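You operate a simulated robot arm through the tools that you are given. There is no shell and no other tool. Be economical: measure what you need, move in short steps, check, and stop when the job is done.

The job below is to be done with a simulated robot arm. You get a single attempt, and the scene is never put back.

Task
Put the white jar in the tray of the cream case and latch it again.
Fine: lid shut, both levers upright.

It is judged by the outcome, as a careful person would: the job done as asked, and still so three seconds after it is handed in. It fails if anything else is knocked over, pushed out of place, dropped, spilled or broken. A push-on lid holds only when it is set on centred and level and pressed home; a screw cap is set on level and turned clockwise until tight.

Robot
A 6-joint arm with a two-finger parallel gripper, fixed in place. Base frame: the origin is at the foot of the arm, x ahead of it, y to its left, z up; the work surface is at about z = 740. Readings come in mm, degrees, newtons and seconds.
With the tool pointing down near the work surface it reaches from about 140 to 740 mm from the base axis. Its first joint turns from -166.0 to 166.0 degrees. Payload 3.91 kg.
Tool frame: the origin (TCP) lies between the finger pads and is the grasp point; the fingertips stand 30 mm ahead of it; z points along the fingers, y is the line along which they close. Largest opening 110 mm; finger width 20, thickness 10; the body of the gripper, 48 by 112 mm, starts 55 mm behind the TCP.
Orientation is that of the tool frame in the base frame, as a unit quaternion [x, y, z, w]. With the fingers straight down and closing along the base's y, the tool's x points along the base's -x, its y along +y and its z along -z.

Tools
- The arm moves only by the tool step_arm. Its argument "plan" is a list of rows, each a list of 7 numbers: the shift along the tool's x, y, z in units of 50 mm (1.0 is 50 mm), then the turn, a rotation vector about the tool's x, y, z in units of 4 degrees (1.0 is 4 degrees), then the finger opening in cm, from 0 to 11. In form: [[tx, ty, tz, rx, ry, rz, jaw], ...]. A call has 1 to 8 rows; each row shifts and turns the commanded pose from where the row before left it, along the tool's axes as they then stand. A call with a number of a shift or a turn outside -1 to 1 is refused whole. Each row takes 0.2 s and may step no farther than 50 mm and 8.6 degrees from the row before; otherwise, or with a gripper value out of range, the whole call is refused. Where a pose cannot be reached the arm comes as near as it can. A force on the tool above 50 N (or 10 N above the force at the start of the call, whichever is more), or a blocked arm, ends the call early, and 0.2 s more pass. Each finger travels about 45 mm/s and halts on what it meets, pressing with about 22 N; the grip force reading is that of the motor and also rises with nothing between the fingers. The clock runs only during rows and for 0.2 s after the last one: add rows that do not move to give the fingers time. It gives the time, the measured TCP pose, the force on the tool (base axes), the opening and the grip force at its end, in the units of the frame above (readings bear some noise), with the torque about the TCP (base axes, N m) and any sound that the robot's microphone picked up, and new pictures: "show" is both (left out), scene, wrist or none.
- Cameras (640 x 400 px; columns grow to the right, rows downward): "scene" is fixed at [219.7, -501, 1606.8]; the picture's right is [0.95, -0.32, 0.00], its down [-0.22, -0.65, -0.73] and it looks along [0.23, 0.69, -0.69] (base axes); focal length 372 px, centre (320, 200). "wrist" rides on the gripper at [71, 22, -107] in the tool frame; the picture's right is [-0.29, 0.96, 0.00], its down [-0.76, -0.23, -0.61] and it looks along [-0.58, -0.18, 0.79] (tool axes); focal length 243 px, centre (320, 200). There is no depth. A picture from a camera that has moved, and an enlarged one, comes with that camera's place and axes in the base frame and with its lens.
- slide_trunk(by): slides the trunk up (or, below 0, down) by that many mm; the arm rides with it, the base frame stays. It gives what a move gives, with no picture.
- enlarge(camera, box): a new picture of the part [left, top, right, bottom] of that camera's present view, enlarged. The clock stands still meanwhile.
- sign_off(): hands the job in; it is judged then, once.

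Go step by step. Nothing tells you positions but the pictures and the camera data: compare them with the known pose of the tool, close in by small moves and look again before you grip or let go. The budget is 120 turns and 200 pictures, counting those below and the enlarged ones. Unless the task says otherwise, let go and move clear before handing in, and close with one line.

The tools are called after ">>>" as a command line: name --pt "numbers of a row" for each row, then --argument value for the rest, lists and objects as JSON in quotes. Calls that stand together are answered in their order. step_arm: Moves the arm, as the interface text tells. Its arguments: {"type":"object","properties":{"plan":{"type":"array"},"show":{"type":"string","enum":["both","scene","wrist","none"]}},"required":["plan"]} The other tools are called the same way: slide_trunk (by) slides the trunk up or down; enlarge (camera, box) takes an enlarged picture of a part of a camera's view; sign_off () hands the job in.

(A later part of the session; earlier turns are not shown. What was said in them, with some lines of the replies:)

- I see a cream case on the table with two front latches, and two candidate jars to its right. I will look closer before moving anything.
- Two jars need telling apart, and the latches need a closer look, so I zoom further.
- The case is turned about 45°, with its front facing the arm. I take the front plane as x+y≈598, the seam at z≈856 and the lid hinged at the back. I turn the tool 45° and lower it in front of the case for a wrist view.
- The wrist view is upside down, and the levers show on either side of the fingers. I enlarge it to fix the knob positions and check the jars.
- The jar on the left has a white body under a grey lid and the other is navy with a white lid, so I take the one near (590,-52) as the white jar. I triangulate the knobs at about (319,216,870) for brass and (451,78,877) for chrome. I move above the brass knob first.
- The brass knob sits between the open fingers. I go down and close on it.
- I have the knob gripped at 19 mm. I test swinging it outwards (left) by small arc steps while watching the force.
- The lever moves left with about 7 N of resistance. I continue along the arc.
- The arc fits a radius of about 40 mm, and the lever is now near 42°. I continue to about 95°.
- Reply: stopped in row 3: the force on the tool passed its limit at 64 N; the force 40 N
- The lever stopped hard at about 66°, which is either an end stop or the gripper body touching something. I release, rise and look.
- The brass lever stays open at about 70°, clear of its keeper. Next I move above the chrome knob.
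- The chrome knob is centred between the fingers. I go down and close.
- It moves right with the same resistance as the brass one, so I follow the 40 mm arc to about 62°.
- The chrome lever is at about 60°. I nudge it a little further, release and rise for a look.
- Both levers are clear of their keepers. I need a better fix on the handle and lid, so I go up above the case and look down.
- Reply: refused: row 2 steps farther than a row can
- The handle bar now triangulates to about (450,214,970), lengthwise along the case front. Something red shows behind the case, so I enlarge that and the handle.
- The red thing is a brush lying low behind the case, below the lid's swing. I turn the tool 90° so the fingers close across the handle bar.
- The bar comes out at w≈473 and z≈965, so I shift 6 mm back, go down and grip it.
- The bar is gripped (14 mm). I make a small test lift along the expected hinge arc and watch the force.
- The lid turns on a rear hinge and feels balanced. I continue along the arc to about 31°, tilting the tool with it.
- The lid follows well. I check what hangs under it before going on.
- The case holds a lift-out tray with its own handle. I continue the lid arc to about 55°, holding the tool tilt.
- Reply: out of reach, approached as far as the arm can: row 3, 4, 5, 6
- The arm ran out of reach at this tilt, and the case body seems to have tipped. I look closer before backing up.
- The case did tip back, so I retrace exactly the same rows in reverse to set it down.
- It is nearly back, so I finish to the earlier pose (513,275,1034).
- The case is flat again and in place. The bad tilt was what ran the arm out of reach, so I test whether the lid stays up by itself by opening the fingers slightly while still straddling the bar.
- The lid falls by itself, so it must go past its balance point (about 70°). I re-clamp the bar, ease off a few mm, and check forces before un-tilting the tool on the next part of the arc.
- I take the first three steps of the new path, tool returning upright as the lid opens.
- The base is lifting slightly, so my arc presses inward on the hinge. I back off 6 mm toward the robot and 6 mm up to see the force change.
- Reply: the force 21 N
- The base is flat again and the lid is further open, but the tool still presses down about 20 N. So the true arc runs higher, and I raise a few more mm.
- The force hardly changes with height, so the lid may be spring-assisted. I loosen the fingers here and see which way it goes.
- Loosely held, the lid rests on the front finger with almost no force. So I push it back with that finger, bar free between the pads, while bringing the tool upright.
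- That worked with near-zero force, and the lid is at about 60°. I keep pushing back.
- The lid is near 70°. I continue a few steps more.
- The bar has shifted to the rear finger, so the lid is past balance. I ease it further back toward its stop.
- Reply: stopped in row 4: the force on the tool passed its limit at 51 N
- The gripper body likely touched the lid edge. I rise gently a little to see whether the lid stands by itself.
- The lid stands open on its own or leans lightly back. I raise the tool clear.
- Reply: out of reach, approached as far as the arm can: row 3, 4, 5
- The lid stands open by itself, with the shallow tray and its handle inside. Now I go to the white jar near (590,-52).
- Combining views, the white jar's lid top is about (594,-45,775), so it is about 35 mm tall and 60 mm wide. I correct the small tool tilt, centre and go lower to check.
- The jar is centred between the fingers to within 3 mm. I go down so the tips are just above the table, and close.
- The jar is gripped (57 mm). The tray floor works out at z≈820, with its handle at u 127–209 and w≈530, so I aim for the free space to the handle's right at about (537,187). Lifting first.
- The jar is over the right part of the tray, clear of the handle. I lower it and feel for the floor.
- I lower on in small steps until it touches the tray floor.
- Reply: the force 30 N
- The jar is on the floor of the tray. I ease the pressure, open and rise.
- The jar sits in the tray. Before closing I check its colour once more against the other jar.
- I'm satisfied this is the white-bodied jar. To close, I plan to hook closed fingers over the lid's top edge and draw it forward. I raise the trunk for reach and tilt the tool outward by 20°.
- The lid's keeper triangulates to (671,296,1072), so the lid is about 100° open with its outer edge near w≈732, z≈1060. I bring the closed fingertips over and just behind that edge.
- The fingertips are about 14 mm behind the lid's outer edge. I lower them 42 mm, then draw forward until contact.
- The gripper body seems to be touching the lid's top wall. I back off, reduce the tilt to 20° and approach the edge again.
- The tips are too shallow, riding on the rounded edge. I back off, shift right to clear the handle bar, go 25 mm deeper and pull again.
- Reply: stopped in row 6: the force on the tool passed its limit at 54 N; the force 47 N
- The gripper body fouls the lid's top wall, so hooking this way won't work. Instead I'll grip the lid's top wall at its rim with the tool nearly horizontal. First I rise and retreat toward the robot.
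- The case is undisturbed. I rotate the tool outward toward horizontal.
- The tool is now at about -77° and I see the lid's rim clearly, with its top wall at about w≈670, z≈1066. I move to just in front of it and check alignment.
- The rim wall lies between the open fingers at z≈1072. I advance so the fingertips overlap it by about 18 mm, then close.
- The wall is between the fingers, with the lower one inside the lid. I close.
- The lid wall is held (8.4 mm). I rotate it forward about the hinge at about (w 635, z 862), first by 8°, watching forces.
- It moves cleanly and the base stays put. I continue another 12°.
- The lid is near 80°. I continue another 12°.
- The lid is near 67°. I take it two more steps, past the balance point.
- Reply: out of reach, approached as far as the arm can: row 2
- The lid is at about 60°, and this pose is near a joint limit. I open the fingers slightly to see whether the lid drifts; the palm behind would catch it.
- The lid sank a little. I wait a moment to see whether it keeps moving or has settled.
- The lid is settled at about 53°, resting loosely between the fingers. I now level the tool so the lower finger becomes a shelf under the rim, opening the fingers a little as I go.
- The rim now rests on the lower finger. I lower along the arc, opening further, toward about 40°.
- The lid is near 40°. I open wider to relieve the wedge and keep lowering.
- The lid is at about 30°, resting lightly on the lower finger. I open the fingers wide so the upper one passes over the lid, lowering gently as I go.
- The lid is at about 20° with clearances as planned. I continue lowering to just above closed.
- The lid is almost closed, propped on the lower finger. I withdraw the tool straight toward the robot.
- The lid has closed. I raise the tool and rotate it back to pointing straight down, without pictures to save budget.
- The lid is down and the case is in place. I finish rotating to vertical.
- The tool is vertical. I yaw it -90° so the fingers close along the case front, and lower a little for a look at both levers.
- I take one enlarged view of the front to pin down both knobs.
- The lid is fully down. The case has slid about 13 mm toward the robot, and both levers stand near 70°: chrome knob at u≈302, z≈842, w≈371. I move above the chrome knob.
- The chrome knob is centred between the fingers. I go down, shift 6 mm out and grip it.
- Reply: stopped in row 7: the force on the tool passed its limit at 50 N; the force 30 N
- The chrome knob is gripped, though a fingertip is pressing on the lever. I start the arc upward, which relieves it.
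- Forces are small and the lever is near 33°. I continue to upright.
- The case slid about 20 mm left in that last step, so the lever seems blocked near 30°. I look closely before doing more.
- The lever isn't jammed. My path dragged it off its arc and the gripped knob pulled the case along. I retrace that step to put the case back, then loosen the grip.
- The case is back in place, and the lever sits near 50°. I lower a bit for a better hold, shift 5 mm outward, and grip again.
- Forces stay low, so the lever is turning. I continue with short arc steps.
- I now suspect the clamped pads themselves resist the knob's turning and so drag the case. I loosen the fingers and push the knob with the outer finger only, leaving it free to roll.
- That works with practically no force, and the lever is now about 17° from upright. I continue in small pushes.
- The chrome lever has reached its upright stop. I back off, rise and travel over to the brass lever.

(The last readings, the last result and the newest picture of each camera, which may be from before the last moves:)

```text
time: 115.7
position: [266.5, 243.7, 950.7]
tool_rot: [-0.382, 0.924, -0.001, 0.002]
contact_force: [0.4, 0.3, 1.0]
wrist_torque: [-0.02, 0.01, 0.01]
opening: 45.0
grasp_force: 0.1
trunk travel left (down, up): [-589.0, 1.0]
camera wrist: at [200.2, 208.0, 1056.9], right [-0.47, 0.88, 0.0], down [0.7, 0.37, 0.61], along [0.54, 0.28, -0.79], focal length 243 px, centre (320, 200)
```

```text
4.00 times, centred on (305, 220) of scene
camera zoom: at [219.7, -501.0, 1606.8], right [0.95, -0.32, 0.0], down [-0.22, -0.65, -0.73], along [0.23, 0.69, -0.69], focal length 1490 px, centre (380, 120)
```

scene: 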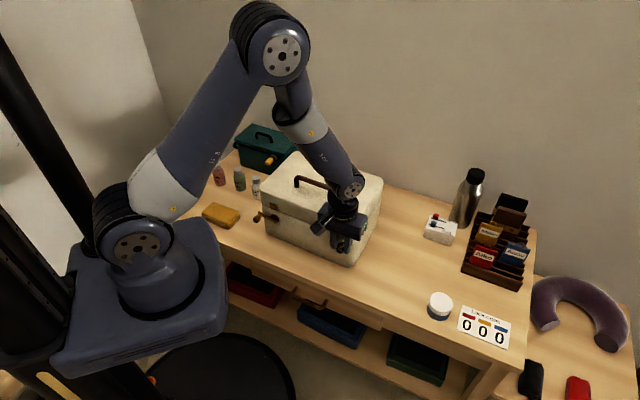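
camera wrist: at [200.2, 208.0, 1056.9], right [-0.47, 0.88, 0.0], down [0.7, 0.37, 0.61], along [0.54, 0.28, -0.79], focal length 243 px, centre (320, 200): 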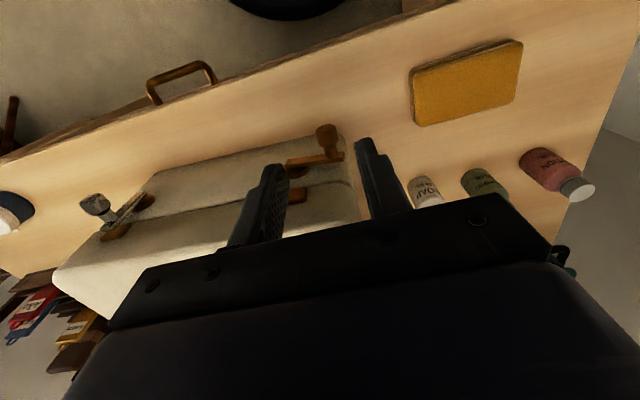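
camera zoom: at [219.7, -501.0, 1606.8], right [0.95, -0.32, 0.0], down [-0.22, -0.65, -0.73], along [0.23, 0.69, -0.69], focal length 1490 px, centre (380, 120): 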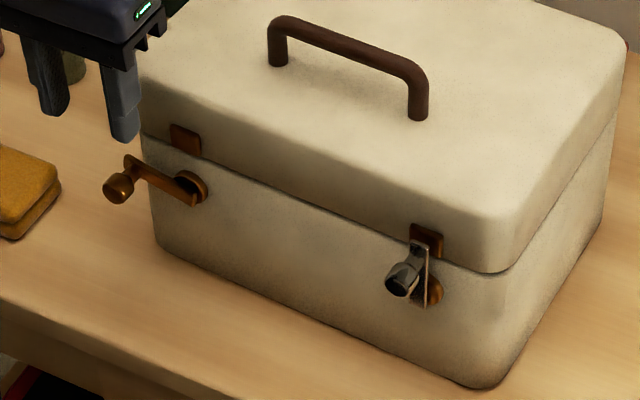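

The chrome lever is upright on its keeper. The brass knob is near u≈15, w≈374, z≈842. I go down on it, grip lightly and lift along the arc to about 50°.

>>> step_arm --pt "-0.28 0.02 0.4 0 0 0 4.5" --pt "0 0 0.6 0 0 0 4.5" --pt "0 0 0.65 0 0 0 4.5" --pt "0 0 0 0 0 0 1" --pt "0 0 0 0 0 0 1" --pt "0 0 0 0 0 0 1" --pt "0 0 0 0 0 0 1" --show "none"

>>> enlarge --camera "wrist" --box '[240, 110, 400, 220]'

```text
time: 117.3
position: [276.8, 255.2, 866.6]
tool_rot: [-0.381, 0.924, -0.001, 0.003]
contact_force: [-0.3, -0.5, 0.5]
wrist_torque: [0.08, -0.03, -0.16]
opening: 19.1
grasp_force: 21.5
trunk travel left (down, up): [-589.0, 1.0]
```

```text
3.64 times, centred on (320, 165) of wrist
camera zoom: at [210.4, 220.2, 973.3], right [-0.47, 0.88, 0.0], down [0.7, 0.37, 0.61], along [0.54, 0.28, -0.79], focal length 882 px, centre (320, 327)
```

zoom: 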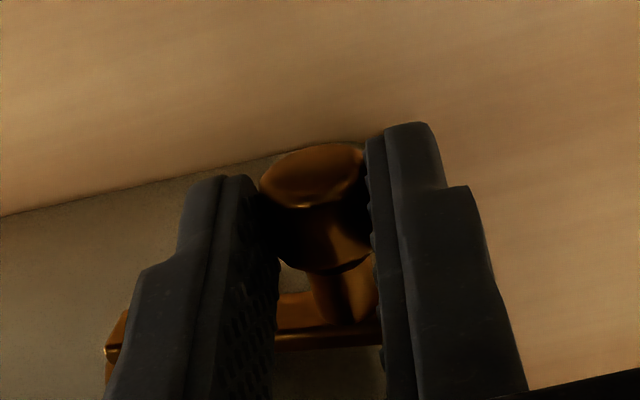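

The grip is clean with no load. I lift along the arc to about 50°, loosen, and push inward with the outer finger.

>>> step_arm --pt "0 -0.038 -0.088 0 0 0 1" --pt "0 -0.05 -0.084 0 0 0 1" --pt "0 -0.048 -0.066 0 0 0 1" --pt "0 0 0 0 0 0 2.6" --pt "0 0 0 0 0 0 2.6" --pt "0 -0.1 0 0 0 0 2.6" --pt "0 -0.1 0 0 0 0 2.6" --pt "0 0 0 0 0 0 2.6" --show "none"

>>> enlarge --camera "wrist" --box '[240, 110, 400, 220]'

```text
time: 119.1
position: [287.7, 241.9, 878.5]
tool_rot: [-0.381, 0.924, -0.001, 0.001]
contact_force: [-5.4, 2.0, 2.3]
wrist_torque: [0.05, 0.16, 0.06]
opening: 28.6
grasp_force: 2.5
trunk travel left (down, up): [-589.0, 1.0]
```

```text
3.64 times, centred on (320, 165) of wrist
camera zoom: at [221.4, 207.7, 985.4], right [-0.47, 0.88, 0.0], down [0.7, 0.37, 0.61], along [0.54, 0.28, -0.79], focal length 882 px, centre (320, 327)
```

zoom: 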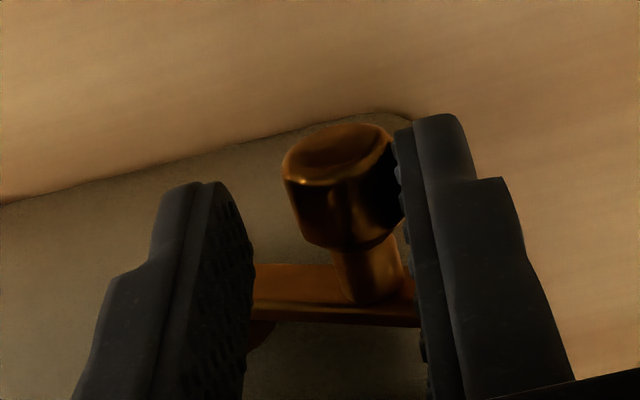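

The lever dropped back when loosened, as it falls freely under gravity. I re-grip lower, lift along the arc to about 40°, then loosen only slightly while pushing on in one motion.

>>> step_arm --pt "0 0.09 0 0 0 0 4" --pt "0 0 0.23 0 0 0 4" --pt "0 0 0 0 0 0 1" --pt "0 0 0 0 0 0 1" --pt "0 0 0 0 0 0 1" --show "none"

>>> step_arm --pt "0 -0.03 -0.1 0 0 0 1" --pt "0 -0.05 -0.09 0 0 0 1" --pt "0 -0.07 -0.08 0 0 0 1" --pt "0 -0.09 -0.07 0 0 0 1" --pt "0 -0.1 0 0 0 0 2.2" --pt "0 -0.12 0 0 0 0 2.4" --pt "0 -0.12 0 0 0 0 2.4" --pt "0 -0.12 0 0 0 0 2.4" --show "none"

>>> enlarge --camera "wrist" --box '[240, 110, 400, 220]'

```text
time: 120.3
position: [284.4, 245.9, 867.2]
tool_rot: [-0.382, 0.924, -0.001, 0.003]
contact_force: [-3.7, 4.1, 3.6]
wrist_torque: [0.04, 0.04, -0.01]
opening: 19.3
grasp_force: 21.6
trunk travel left (down, up): [-589.0, 1.0]
```

```text
time: 122.1
position: [309.6, 220.4, 886.1]
tool_rot: [-0.38, 0.925, 0.0, 0.002]
contact_force: [-2.6, 2.1, 2.1]
wrist_torque: [0.04, 0.05, 0.03]
opening: 25.5
grasp_force: 1.3
trunk travel left (down, up): [-589.0, 1.0]
```

```text
3.64 times, centred on (320, 165) of wrist
camera zoom: at [243.8, 185.8, 992.1], right [-0.47, 0.88, 0.0], down [0.7, 0.37, 0.61], along [0.54, 0.28, -0.79], focal length 882 px, centre (320, 327)
```

zoom: 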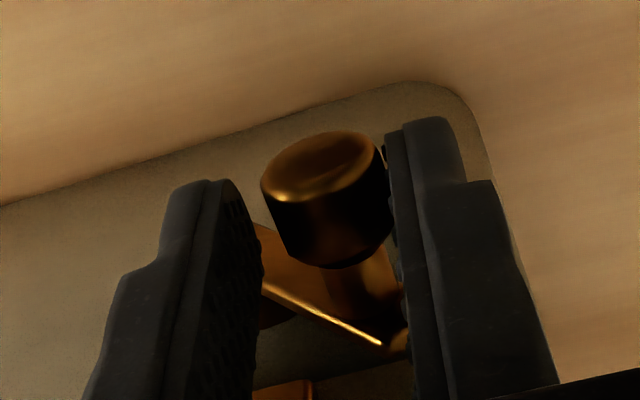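

The lever is now at about 45° and coming up. I keep pushing.

>>> step_arm --pt "0 -0.12 0 0 0 0 2.4" --pt "0 -0.12 0 0 0 0 2.4" --pt "0 -0.12 0 0 0 0 2.4" --pt "0 0 0 0 0 0 2.4" --show "none"

>>> enlarge --camera "wrist" --box '[240, 110, 400, 220]'

```text
time: 123.1
position: [322.4, 207.5, 884.6]
tool_rot: [-0.381, 0.924, -0.002, 0.001]
contact_force: [-0.2, 0.0, -0.3]
wrist_torque: [0.03, 0.05, -0.02]
opening: 23.9
grasp_force: 0.0
trunk travel left (down, up): [-589.0, 1.0]
```

```text
3.64 times, centred on (320, 165) of wrist
camera zoom: at [256.1, 173.1, 992.0], right [-0.47, 0.88, 0.0], down [0.7, 0.37, 0.61], along [0.54, 0.28, -0.79], focal length 882 px, centre (320, 327)
```

zoom: 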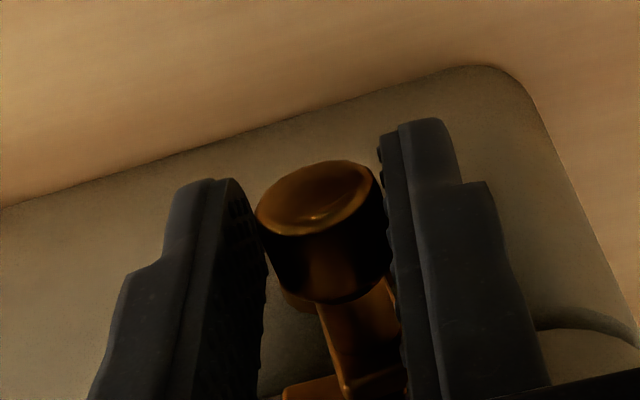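

The lever is now about 15–20° from upright with no load. I push gently to its stop.

>>> step_arm --pt "0 -0.1 0 0 0 0 2.4" --pt "0 -0.1 0 0 0 0 2.4" --pt "0 0 0 0 0 0 2.4" --show "none"

```text
time: 123.9
position: [329.3, 202.5, 884.7]
tool_rot: [-0.382, 0.924, -0.001, 0.001]
contact_force: [-4.8, 4.7, 1.1]
wrist_torque: [0.03, 0.06, 0.01]
opening: 26.8
grasp_force: 2.4
trunk travel left (down, up): [-589.0, 1.0]
```

I feel a stop, as with the chrome lever. I back off, rise clear and check.

>>> step_arm --pt "0 0.08 0 0 0 0 3.4" --pt "0 0 -0.5 0 0 0 4" --pt "0 0 -0.9 0 0 0 4" --pt "0.9 0 0 0 0 0 4" --pt "0.9 0 -0.3 0 0 0 4" --pt "0 0.5 -0.8 0 0 0 4" --pt "0 0 0 0 0 0 4" --show "scene"

>>> enlarge --camera "scene" --box '[240, 170, 370, 270]'

```text
time: 125.5
position: [245.6, 158.8, 1011.1]
tool_rot: [-0.381, 0.924, -0.001, 0.002]
contact_force: [0.3, 1.0, 0.0]
wrist_torque: [0.0, -0.05, 0.01]
opening: 40.1
grasp_force: 0.0
trunk travel left (down, up): [-589.0, 1.0]
```

scene: 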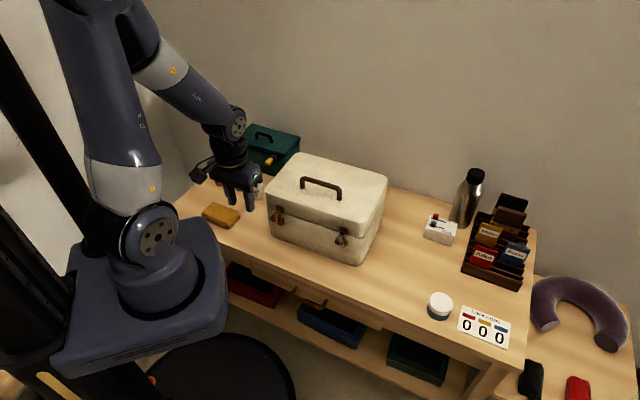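

```text
4.00 times, centred on (305, 220) of scene
camera zoom: at [219.7, -501.0, 1606.8], right [0.95, -0.32, 0.0], down [-0.22, -0.65, -0.73], along [0.23, 0.69, -0.69], focal length 1490 px, centre (380, 120)
```

zoom: 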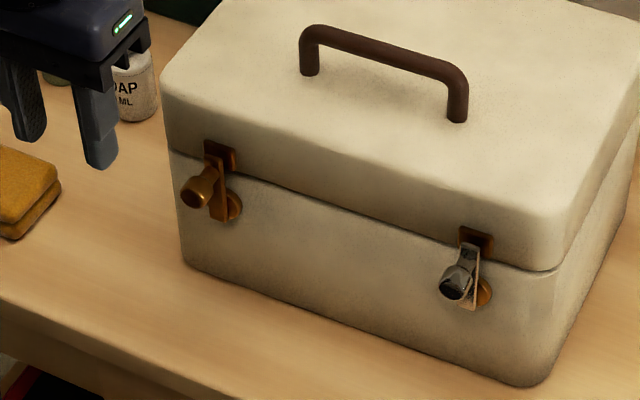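

Both levers stand upright and the case is back close to its starting place. I move the arm further clear and do a last check.

>>> step_arm --pt "0 -0.5 -0.8 0 0 0 4" --pt "0 -0.9 -0.4 0 0 0 4" --pt "0 -0.9 0 0 0 0 4" --pt "0 -0.9 0 0 0 0 4" --pt "0 0 0 0 0 0 4" --show "scene"

>>> enlarge --camera "scene" --box '[260, 195, 360, 255]'

```text
time: 126.7
position: [356.1, 42.1, 1066.7]
tool_rot: [-0.381, 0.924, -0.001, 0.002]
contact_force: [-1.1, 0.7, 1.1]
wrist_torque: [0.01, 0.0, -0.01]
opening: 40.1
grasp_force: 0.0
trunk travel left (down, up): [-589.0, 1.0]
```

scene: 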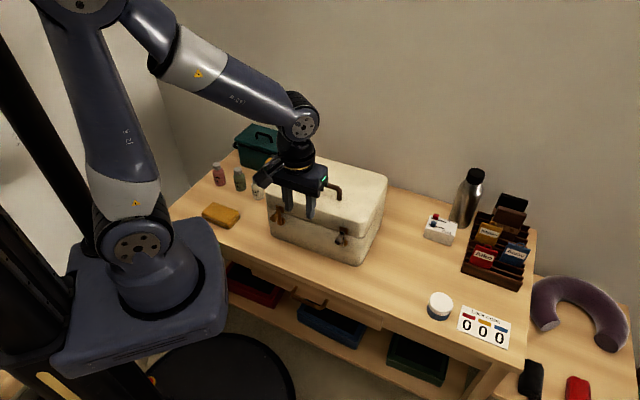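

```text
6.40 times, centred on (310, 225) of scene
camera zoom: at [219.7, -501.0, 1606.8], right [0.95, -0.32, 0.0], down [-0.22, -0.65, -0.73], along [0.23, 0.69, -0.69], focal length 2384 px, centre (384, 40)
```

zoom: 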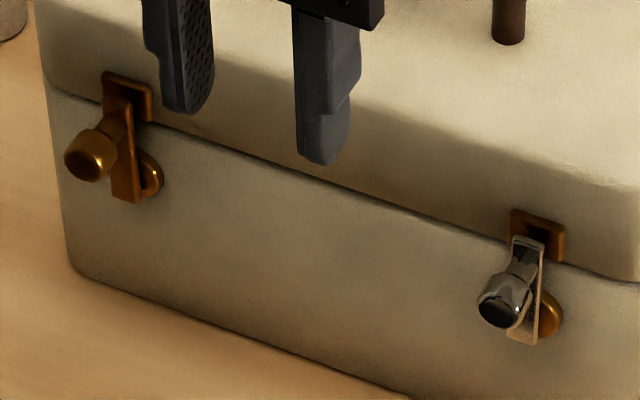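

Both levers match how they stood at the start, the lid is shut, the bottles are upright and the arm is clear. Handing in.

>>> sign_off

```text
The job is handed in.
```

The white jar (white body, grey lid) is in the cream case's tray, the lid is shut and both levers are upright. The case slid and tipped briefly on the way but ended close to where it started.
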